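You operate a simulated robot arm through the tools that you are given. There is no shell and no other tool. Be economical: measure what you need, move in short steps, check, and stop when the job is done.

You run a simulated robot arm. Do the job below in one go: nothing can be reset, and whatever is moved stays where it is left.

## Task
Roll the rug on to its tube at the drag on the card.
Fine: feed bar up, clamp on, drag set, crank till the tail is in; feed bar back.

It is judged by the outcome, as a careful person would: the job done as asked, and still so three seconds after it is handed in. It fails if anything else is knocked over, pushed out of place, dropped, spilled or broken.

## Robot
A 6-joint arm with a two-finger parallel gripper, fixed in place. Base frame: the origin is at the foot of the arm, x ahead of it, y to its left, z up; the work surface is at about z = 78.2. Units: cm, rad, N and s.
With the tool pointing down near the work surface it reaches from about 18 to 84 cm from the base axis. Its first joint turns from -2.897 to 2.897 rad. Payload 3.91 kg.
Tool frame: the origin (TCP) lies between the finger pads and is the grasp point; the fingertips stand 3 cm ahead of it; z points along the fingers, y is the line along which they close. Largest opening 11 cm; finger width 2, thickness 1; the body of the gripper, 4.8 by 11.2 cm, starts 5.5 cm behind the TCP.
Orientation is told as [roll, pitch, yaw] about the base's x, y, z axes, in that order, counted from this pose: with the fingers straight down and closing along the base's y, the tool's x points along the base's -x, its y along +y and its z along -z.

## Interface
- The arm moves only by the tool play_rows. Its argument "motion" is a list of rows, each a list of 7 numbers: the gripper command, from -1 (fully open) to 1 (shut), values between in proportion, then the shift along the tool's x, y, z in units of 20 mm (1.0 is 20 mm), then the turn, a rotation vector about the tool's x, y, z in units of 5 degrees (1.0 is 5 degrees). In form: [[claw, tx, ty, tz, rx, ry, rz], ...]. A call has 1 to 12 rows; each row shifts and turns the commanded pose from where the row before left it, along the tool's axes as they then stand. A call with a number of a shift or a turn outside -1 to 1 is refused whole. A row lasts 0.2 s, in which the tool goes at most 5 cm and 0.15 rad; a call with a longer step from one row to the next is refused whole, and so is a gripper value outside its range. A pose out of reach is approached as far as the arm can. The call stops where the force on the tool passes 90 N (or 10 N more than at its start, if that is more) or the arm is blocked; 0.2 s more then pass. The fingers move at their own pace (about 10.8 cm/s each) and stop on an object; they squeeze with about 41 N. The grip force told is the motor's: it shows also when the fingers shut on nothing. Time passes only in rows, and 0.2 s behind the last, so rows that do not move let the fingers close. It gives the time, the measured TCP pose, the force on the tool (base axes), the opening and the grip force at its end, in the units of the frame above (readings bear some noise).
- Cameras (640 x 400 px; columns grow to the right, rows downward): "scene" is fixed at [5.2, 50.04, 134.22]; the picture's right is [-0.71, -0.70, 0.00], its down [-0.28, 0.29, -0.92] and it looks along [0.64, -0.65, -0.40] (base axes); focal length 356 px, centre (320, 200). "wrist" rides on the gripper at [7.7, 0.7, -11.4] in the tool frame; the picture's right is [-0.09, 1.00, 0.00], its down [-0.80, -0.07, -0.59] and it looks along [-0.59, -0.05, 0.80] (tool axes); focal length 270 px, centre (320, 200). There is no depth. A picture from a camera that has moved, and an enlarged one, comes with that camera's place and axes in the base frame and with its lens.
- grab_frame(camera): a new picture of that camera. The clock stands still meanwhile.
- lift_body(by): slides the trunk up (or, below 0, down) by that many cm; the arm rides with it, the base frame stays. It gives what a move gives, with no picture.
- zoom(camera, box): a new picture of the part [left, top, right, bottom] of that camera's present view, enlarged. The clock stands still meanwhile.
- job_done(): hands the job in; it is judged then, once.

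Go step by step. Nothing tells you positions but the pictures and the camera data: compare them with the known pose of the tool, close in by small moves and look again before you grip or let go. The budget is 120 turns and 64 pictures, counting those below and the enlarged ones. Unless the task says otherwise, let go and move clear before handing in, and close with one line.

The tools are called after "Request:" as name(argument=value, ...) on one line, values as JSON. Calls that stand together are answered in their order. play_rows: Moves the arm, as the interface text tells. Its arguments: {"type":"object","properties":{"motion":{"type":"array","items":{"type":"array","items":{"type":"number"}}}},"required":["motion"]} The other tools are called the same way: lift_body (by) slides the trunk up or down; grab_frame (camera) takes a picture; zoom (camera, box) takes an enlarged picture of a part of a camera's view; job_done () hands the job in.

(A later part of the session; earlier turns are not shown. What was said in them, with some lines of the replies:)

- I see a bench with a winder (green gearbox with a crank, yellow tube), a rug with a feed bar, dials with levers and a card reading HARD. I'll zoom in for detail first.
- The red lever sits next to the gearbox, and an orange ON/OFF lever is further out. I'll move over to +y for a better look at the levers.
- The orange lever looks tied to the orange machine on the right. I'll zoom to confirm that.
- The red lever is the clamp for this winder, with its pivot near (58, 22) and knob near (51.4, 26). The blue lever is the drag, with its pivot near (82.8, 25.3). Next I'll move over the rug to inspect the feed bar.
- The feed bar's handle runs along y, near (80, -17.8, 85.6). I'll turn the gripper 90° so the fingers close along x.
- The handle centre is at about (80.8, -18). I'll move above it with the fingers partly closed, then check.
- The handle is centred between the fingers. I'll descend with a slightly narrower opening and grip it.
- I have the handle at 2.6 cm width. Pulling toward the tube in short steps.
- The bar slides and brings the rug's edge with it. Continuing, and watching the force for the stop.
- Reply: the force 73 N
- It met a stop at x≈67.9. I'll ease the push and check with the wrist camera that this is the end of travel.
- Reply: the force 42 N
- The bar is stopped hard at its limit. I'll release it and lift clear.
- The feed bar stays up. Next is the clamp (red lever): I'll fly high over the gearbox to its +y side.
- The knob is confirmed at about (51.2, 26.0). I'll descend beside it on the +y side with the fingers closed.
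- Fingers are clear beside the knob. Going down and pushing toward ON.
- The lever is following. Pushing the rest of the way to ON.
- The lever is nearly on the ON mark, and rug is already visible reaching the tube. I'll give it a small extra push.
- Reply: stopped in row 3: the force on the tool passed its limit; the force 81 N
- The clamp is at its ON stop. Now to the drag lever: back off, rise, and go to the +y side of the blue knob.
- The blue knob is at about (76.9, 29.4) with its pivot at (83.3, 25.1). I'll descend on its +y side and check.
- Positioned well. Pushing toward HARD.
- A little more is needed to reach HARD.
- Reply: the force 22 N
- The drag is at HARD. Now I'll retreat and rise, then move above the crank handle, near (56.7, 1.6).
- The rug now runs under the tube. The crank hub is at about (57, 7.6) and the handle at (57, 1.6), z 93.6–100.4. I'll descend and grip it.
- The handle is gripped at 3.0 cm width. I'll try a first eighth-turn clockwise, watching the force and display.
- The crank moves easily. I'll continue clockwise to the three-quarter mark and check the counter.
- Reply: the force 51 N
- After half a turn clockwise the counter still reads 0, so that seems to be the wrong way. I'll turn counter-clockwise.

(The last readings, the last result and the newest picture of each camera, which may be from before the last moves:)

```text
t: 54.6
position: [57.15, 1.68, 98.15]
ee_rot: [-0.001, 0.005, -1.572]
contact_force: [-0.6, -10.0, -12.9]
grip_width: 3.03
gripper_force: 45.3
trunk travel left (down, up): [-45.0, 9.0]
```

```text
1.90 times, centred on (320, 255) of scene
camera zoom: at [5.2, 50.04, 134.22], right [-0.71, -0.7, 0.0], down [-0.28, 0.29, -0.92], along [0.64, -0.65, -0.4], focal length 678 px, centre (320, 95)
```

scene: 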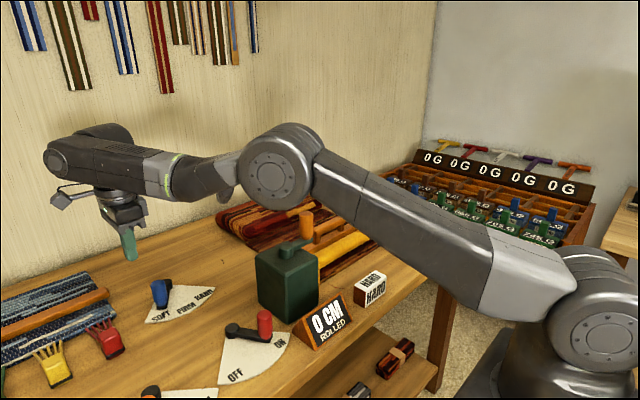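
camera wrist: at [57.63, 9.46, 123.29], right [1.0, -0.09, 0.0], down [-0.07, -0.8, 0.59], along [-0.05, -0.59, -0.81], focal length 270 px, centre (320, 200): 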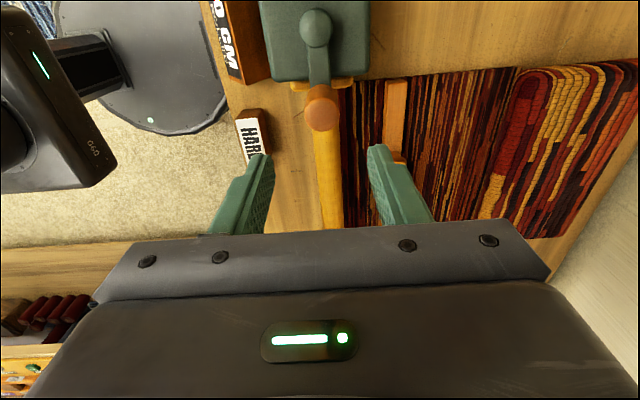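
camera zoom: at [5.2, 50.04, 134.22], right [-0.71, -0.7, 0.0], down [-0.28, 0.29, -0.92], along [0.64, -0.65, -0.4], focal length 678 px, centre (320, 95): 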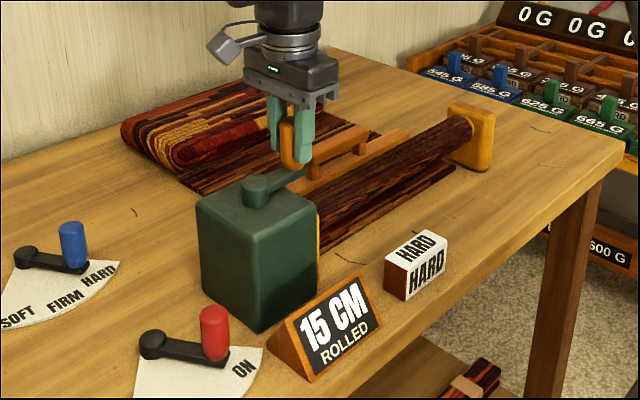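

Counter-clockwise winds: 15 cm in half a turn. Continuing.

Request:
play_rows(motion=[[1, 0.105, 0.796, 0, 0, 0, 0], [1, 0.307, 0.742, 0, 0, 0, 0], [1, 0.489, 0.636, 0, 0, 0, 0], [1, 0.636, 0.489, 0, 0, 0, 0], [1, 0.742, 0.307, 0, 0, 0, 0], [1, 0.796, 0.105, 0, 0, 0, 0], [1, 0.796, -0.105, 0, 0, 0, 0], [1, 0.742, -0.307, 0, 0, 0, 0], [1, 0.636, -0.489, 0, 0, 0, 0], [1, 0.489, -0.636, 0, 0, 0, 0], [1, 0.307, -0.742, 0, 0, 0, 0], [1, 0.105, -0.796, 0, 0, 0, 0]])

Request:
play_rows(motion=[[1, -0.105, -0.796, 0, 0, 0, 0], [1, -0.307, -0.742, 0, 0, 0, 0], [1, -0.489, -0.636, 0, 0, 0, 0], [1, -0.636, -0.489, 0, 0, 0, 0], [1, -0.742, -0.307, 0, 0, 0, 0], [1, -0.796, -0.105, 0, 0, 0, 0], [1, -0.796, 0.105, 0, 0, 0, 0], [1, -0.742, 0.307, 0, 0, 0, 0], [1, -0.636, 0.489, 0, 0, 0, 0], [1, -0.489, 0.636, 0, 0, 0, 0], [1, -0.307, 0.742, 0, 0, 0, 0], [1, -0.105, 0.796, 0, 0, 0, 0]])

Request:
zoom(camera="scene", box=[200, 150, 440, 360])

```text
t: 57.2
position: [56.89, 13.95, 98.12]
ee_rot: [-0.004, 0.005, -1.574]
contact_force: [-0.7, 7.2, -12.4]
grip_width: 3.03
gripper_force: 45.1
trunk travel left (down, up): [-45.0, 9.0]
```

```text
t: 59.8
position: [57.04, 1.63, 97.95]
ee_rot: [-0.001, 0.006, -1.573]
contact_force: [0.3, 4.2, -3.0]
grip_width: 3.04
gripper_force: 45.4
trunk travel left (down, up): [-45.0, 9.0]
```

```text
1.90 times, centred on (320, 255) of scene
camera zoom: at [5.2, 50.04, 134.22], right [-0.71, -0.7, 0.0], down [-0.28, 0.29, -0.92], along [0.64, -0.65, -0.4], focal length 678 px, centre (320, 95)
```

zoom: 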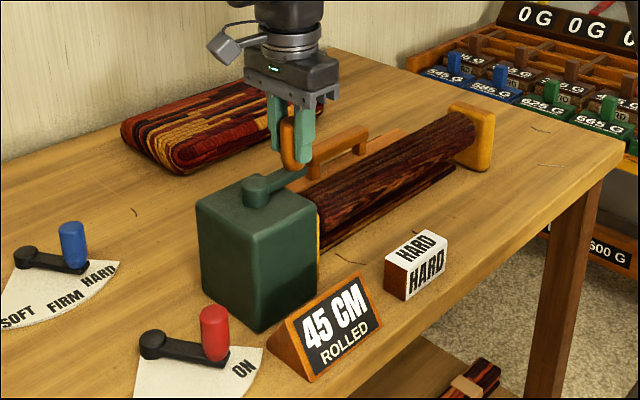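

The counter reads 45 cm, but the strip between the pile and the bar has gone from view. I'll look closer before going on.

Request:
zoom(camera="scene", box=[230, 170, 430, 290])

Request:
grab_frame(camera="wrist")

```text
3.20 times, centred on (330, 230) of scene
camera zoom: at [5.2, 50.04, 134.22], right [-0.71, -0.7, 0.0], down [-0.28, 0.29, -0.92], along [0.64, -0.65, -0.4], focal length 1139 px, centre (288, 104)
```

zoom: 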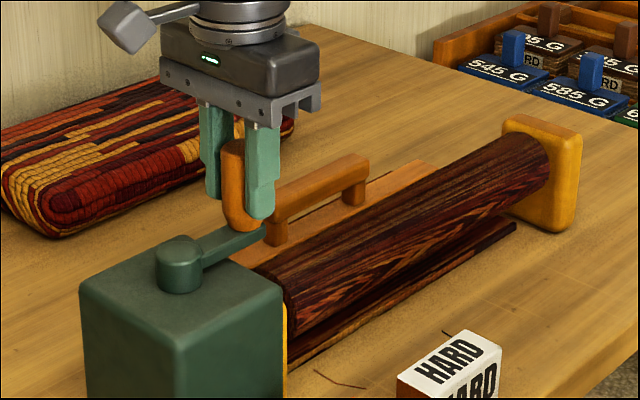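

```text
24 pictures are left
camera wrist: at [57.74, 9.35, 109.48], right [1.0, -0.09, 0.0], down [-0.07, -0.8, 0.59], along [-0.05, -0.59, -0.81], focal length 270 px, centre (320, 200)
```

wrist: 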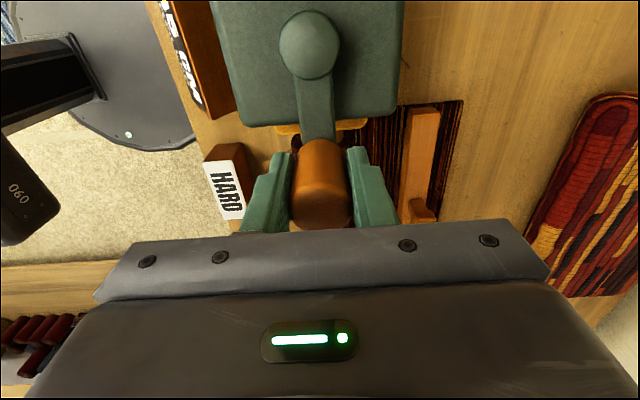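

The rug's free tail is now just behind the bar, with perhaps 15 cm to go. I'll crank another half turn and check.

Request:
play_rows(motion=[[1, 0.105, 0.796, 0, 0, 0, 0], [1, 0.307, 0.742, 0, 0, 0, 0], [1, 0.489, 0.636, 0, 0, 0, 0], [1, 0.636, 0.489, 0, 0, 0, 0], [1, 0.742, 0.307, 0, 0, 0, 0], [1, 0.796, 0.105, 0, 0, 0, 0], [1, 0.796, -0.105, 0, 0, 0, 0], [1, 0.742, -0.307, 0, 0, 0, 0], [1, 0.636, -0.489, 0, 0, 0, 0], [1, 0.489, -0.636, 0, 0, 0, 0], [1, 0.307, -0.742, 0, 0, 0, 0], [1, 0.105, -0.796, 0, 0, 0, 0]])

Request:
zoom(camera="scene", box=[200, 150, 440, 360])

```text
t: 62.4
position: [57.09, 14.18, 98.12]
ee_rot: [-0.004, 0.006, -1.572]
contact_force: [7.9, 14.6, 0.8]
grip_width: 3.04
gripper_force: 45.5
trunk travel left (down, up): [-45.0, 9.0]
```

```text
1.90 times, centred on (320, 255) of scene
camera zoom: at [5.2, 50.04, 134.22], right [-0.71, -0.7, 0.0], down [-0.28, 0.29, -0.92], along [0.64, -0.65, -0.4], focal length 678 px, centre (320, 95)
```

zoom: 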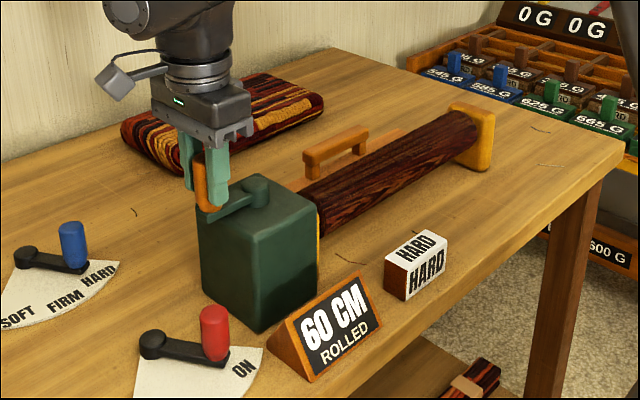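

The counter reads 60 cm and the flat strip is gone. I'll check whether the pile behind still holds rug or whether the tail is in.

Request:
zoom(camera="scene", box=[200, 160, 440, 310])

Request:
grab_frame(camera="wrist")

```text
2.67 times, centred on (320, 235) of scene
camera zoom: at [5.2, 50.04, 134.22], right [-0.71, -0.7, 0.0], down [-0.28, 0.29, -0.92], along [0.64, -0.65, -0.4], focal length 950 px, centre (320, 107)
```

zoom: 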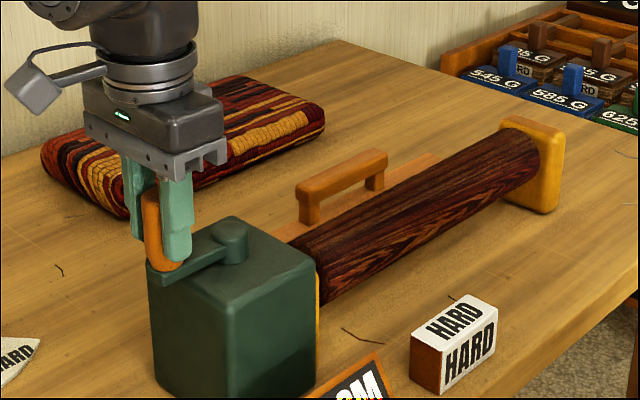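

```text
21 pictures are left
camera wrist: at [57.81, 21.77, 109.45], right [1.0, -0.09, 0.0], down [-0.07, -0.8, 0.59], along [-0.06, -0.59, -0.81], focal length 270 px, centre (320, 200)
```

wrist: 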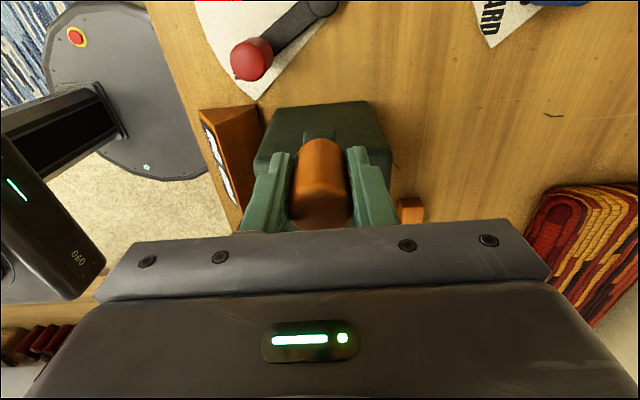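

The pile looks unchanged, so it is a separate stack and this rug's tail is about at the tube. I'll crank another quarter turn to see whether the counter has topped out.

Request:
play_rows(motion=[[1, -0.105, -0.796, 0, 0, 0, 0], [1, -0.307, -0.742, 0, 0, 0, 0], [1, -0.489, -0.636, 0, 0, 0, 0], [1, -0.636, -0.489, 0, 0, 0, 0], [1, -0.742, -0.307, 0, 0, 0, 0], [1, -0.796, -0.105, 0, 0, 0, 0]])

Request:
zoom(camera="scene", box=[200, 150, 440, 360])

```text
t: 62.9
position: [56.86, 14.09, 98.16]
ee_rot: [0.028, 0.013, -1.57]
contact_force: [50.7, 11.3, -26.4]
grip_width: 3.13
gripper_force: 45.1
trunk travel left (down, up): [-45.0, 9.0]
stopped in row 2: the force on the tool passed its limit (the readings are from after the stop); the commanded pose is now the measured one
```

```text
1.90 times, centred on (320, 255) of scene
camera zoom: at [5.2, 50.04, 134.22], right [-0.71, -0.7, 0.0], down [-0.28, 0.29, -0.92], along [0.64, -0.65, -0.4], focal length 678 px, centre (320, 95)
```

zoom: 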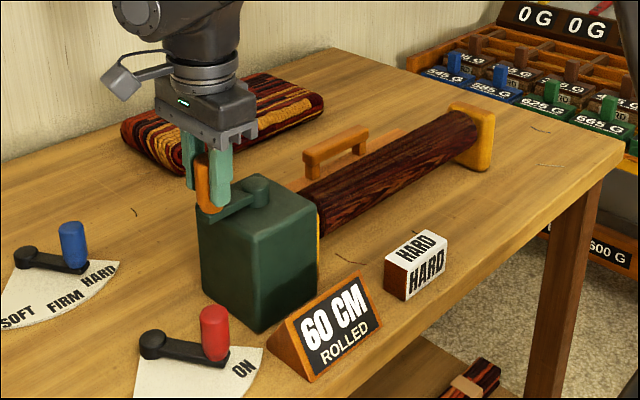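

The crank is hard-stopped at 60 cm, so the tail is in. I'll release the handle, rise and go back to the feed bar.

Request:
play_rows(motion=[[0, 0, 0, 0, 0, 0, 0], [0, 0, 0, 0, 0, 0, 0], [0, 0, 0, -1, 0, 0, 0], [0, 0, 0, -1, 0, 0, 0], [0, 0, 0, -1, 0, 0, 0], [0, 0, 0, -1, 0, 0, 0], [0, 0, 0, -1, 0, 0, 0], [0, 0, 0, -1, 0, 0, 0], [0, -1, 1, 0, 0, 0, 0], [0, -1, 1, 0, 0, 0, 0], [0, -1, 1, 0, 0, 0, 0], [0, -1, 1, 0, 0, 0, 0]])

Request:
play_rows(motion=[[0, -1, 1, 0, 0, 0, 0], [0, -1, 0.5, 0, 0, 0, 0], [0, -1, 0, 0, 0, 0, 0], [0, -1, 0, 0, 0, 0, 0], [0, -1, 0, 0, 0, 0, 0], [0, -1, 0, 0, 0, 0, 0], [0, -1, 0, 0, 0, 0, 0], [0, -1, 0, 0, 0, 0, 0], [0, -1, 0, 0, 0, 0, 0], [0, -1, 0, 0, 0, 0, 0], [0, -1, 0, 0, 0, 0, 0], [0, -0.85, 0, 0.5, 0, 0, 0]])

Request:
grab_frame(camera="wrist")

Request:
zoom(camera="scene", box=[200, 150, 440, 360])

```text
t: 65.5
position: [63.55, 5.75, 110.47]
ee_rot: [0.027, 0.012, -1.569]
contact_force: [0.4, 0.1, 0.4]
grip_width: 5.5
gripper_force: 0.1
trunk travel left (down, up): [-45.0, 9.0]
```

```text
t: 68.1
position: [66.58, -18.16, 109.52]
ee_rot: [0.026, 0.014, -1.57]
contact_force: [-0.1, 1.0, 0.3]
grip_width: 5.49
gripper_force: 0.1
trunk travel left (down, up): [-45.0, 9.0]
```

```text
19 pictures are left
camera wrist: at [66.91, -10.64, 121.01], right [1.0, -0.09, 0.03], down [-0.09, -0.81, 0.58], along [-0.03, -0.58, -0.81], focal length 270 px, centre (320, 200)
```

wrist: 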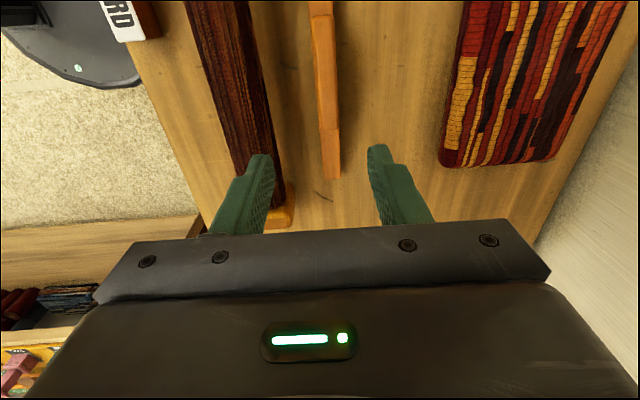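

```text
1.90 times, centred on (320, 255) of scene
camera zoom: at [5.2, 50.04, 134.22], right [-0.71, -0.7, 0.0], down [-0.28, 0.29, -0.92], along [0.64, -0.65, -0.4], focal length 678 px, centre (320, 95)
```

zoom: 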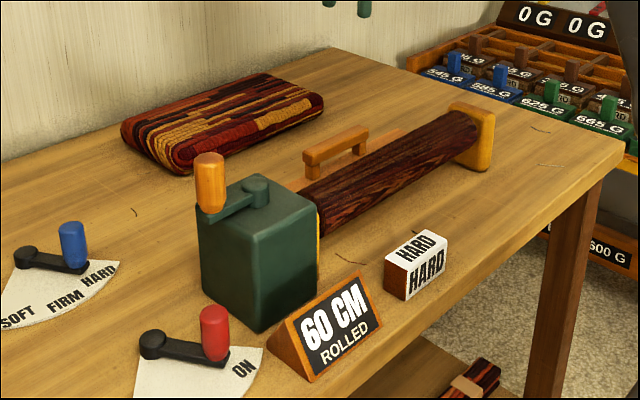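

The counter holds at 60 cm. I'll level the tool and come down over the feed bar handle at (67.9, -17.7).

Request:
play_rows(motion=[[0.05, 0.15, 0.65, 0, -0.15, -0.3, 0], [0.05, 0, 0, 1, 0, 0, 0], [0.05, 0, 0, 1, 0, 0, 0], [0.05, 0, 0, 1, 0, 0, 0], [0.05, 0, 0, 1, 0, 0, 0], [0.05, 0, 0, 1, 0, 0, 0], [0.05, 0, 0, 1, 0, 0, 0], [0.05, 0, 0, 1, 0, 0, 0], [0.05, 0, 0, 1, 0, 0, 0]])

Request:
grab_frame(camera="wrist")

```text
t: 70.1
position: [68.56, -17.97, 93.54]
ee_rot: [0.04, -0.014, -1.57]
contact_force: [0.9, -0.3, -0.4]
grip_width: 5.24
gripper_force: 0.0
trunk travel left (down, up): [-45.0, 9.0]
```

```text
17 pictures are left
camera wrist: at [68.82, -10.12, 104.82], right [1.0, -0.09, 0.04], down [-0.09, -0.79, 0.6], along [-0.02, -0.6, -0.8], focal length 270 px, centre (320, 200)
```

wrist: 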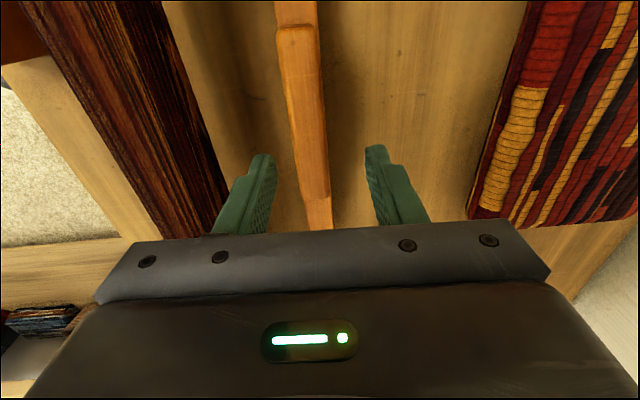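

I'll correct the small tilt, centre on the handle, then descend and grip.

Request:
play_rows(motion=[[0.05, 0, -0.3, 0, 0.46, 0.16, 0], [0.05, 0, 0, 1, 0, 0, 0], [0.05, 0, 0, 1, 0, 0, 0], [0.05, 0, 0, 1, 0, 0, 0], [0.05, 0, 0, 0.95, 0, 0, 0], [1, 0, 0, 0, 0, 0, 0], [1, 0, 0, 0, 0, 0, 0], [1, 0, 0, 0, 0, 0, 0]])

Request:
zoom(camera="scene", box=[200, 130, 440, 280])

```text
t: 71.9
position: [68.07, -18.01, 85.41]
ee_rot: [0.001, -0.002, -1.571]
contact_force: [1.2, 1.1, -5.9]
grip_width: 2.59
gripper_force: 44.6
trunk travel left (down, up): [-45.0, 9.0]
```

```text
2.67 times, centred on (320, 205) of scene
camera zoom: at [5.2, 50.04, 134.22], right [-0.71, -0.7, 0.0], down [-0.28, 0.29, -0.92], along [0.64, -0.65, -0.4], focal length 950 px, centre (320, 187)
```

zoom: 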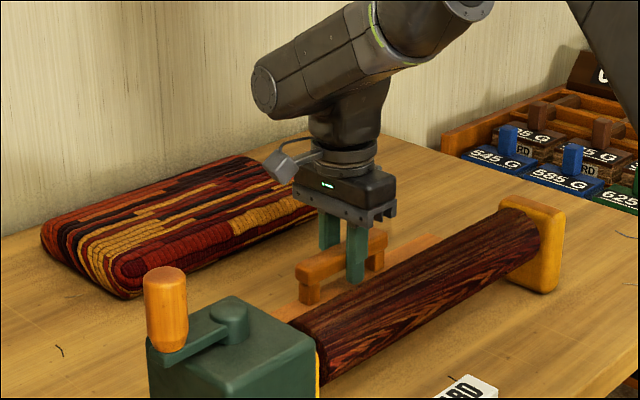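

The bar handle is gripped. Sliding the feed bar back to x≈80.9.

Request:
play_rows(motion=[[1, 0, 0.5, 0, 0, 0, 0], [1, 0, 0.55, 0, 0, 0, 0], [1, 0, 0.55, 0, 0, 0, 0], [1, 0, 0.55, 0, 0, 0, 0], [1, 0, 0.55, 0, 0, 0, 0], [1, 0, 0.55, 0, 0, 0, 0], [1, 0, 0.55, 0, 0, 0, 0], [1, 0, 0.55, 0, 0, 0, 0], [1, 0, 0.55, 0, 0, 0, 0], [1, 0, 0.55, 0, 0, 0, 0], [1, 0, 0.5, 0, 0, 0, 0], [1, 0, 0.5, 0, 0, 0, 0]])

Request:
zoom(camera="scene", box=[200, 130, 440, 280])

```text
t: 74.5
position: [80.97, -17.93, 85.49]
ee_rot: [0.0, 0.0, -1.571]
contact_force: [-2.0, -2.0, -9.0]
grip_width: 2.58
gripper_force: 44.9
trunk travel left (down, up): [-45.0, 9.0]
```

```text
2.67 times, centred on (320, 205) of scene
camera zoom: at [5.2, 50.04, 134.22], right [-0.71, -0.7, 0.0], down [-0.28, 0.29, -0.92], along [0.64, -0.65, -0.4], focal length 950 px, centre (320, 187)
```

zoom: 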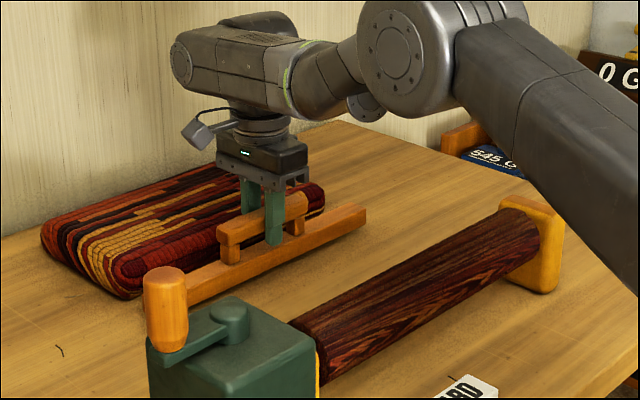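

The feed bar is back in its starting place. I'll release it, rise clear and do a final check.

Request:
play_rows(motion=[[0.1, 0, 0, 0, 0, 0, 0], [0.1, 0, 0, 0, 0, 0, 0], [0.1, 0, 0, -1, 0, 0, 0], [0.1, 0, 0, -1, 0, 0, 0], [0.1, 0, 0, -1, 0, 0, 0], [0.1, 0, 0, -1, 0, 0, 0], [0.1, 0, 0, -1, 0, 0, 0], [0.1, 0, 0, -1, 0, 0, 0], [0.1, 0, 0, -1, 0, 0, 0], [0.1, 0, 0, -1, 0, 0, 0], [0.1, 0, 0, -1, 0, 0, 0], [0.1, 0, 0, -1, 0, 0, 0]])

Request:
grab_frame(camera="scene")

Request:
zoom(camera="scene", box=[200, 150, 440, 360])

```text
t: 77.1
position: [79.77, -17.64, 105.26]
ee_rot: [0.003, 0.0, -1.571]
contact_force: [0.4, 0.1, 0.0]
grip_width: 4.95
gripper_force: 0.1
out of reach, approached as far as the arm can: row 11, 12
trunk travel left (down, up): [-45.0, 9.0]
```

```text
14 pictures are left
```

scene: 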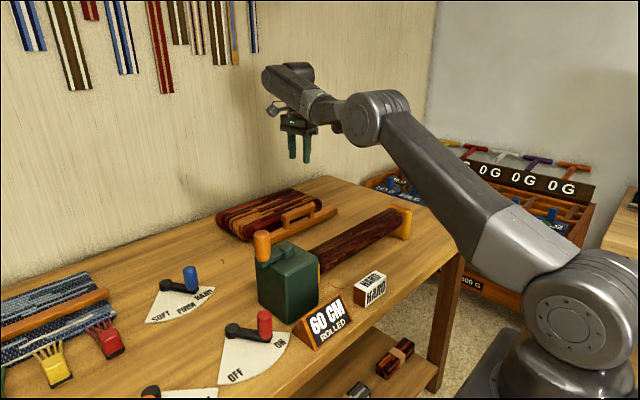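

```text
1.90 times, centred on (320, 255) of scene
camera zoom: at [5.2, 50.04, 134.22], right [-0.71, -0.7, 0.0], down [-0.28, 0.29, -0.92], along [0.64, -0.65, -0.4], focal length 678 px, centre (320, 95)
```

zoom: 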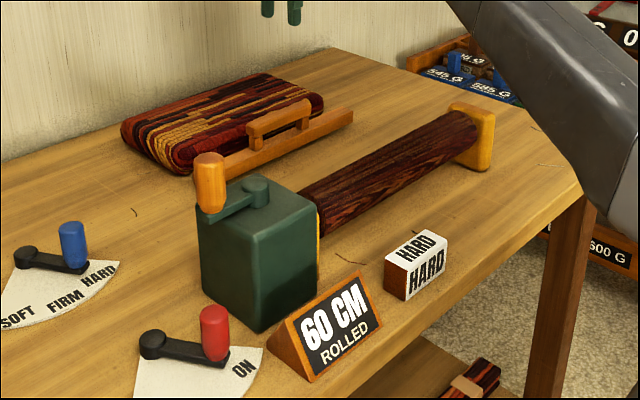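

The rug is fully rolled at 60 cm, the clamp is on, the drag is at HARD and the feed bar is back. The arm is clear, so I'm handing in.

Request:
job_done()

```text
The job is handed in.
```

The rug is rolled on its tube with the drag at HARD: the counter reads 60 cm, where the crank came to a hard stop with the tail in. The clamp is on, the feed bar is back where it started, and nothing else was disturbed.
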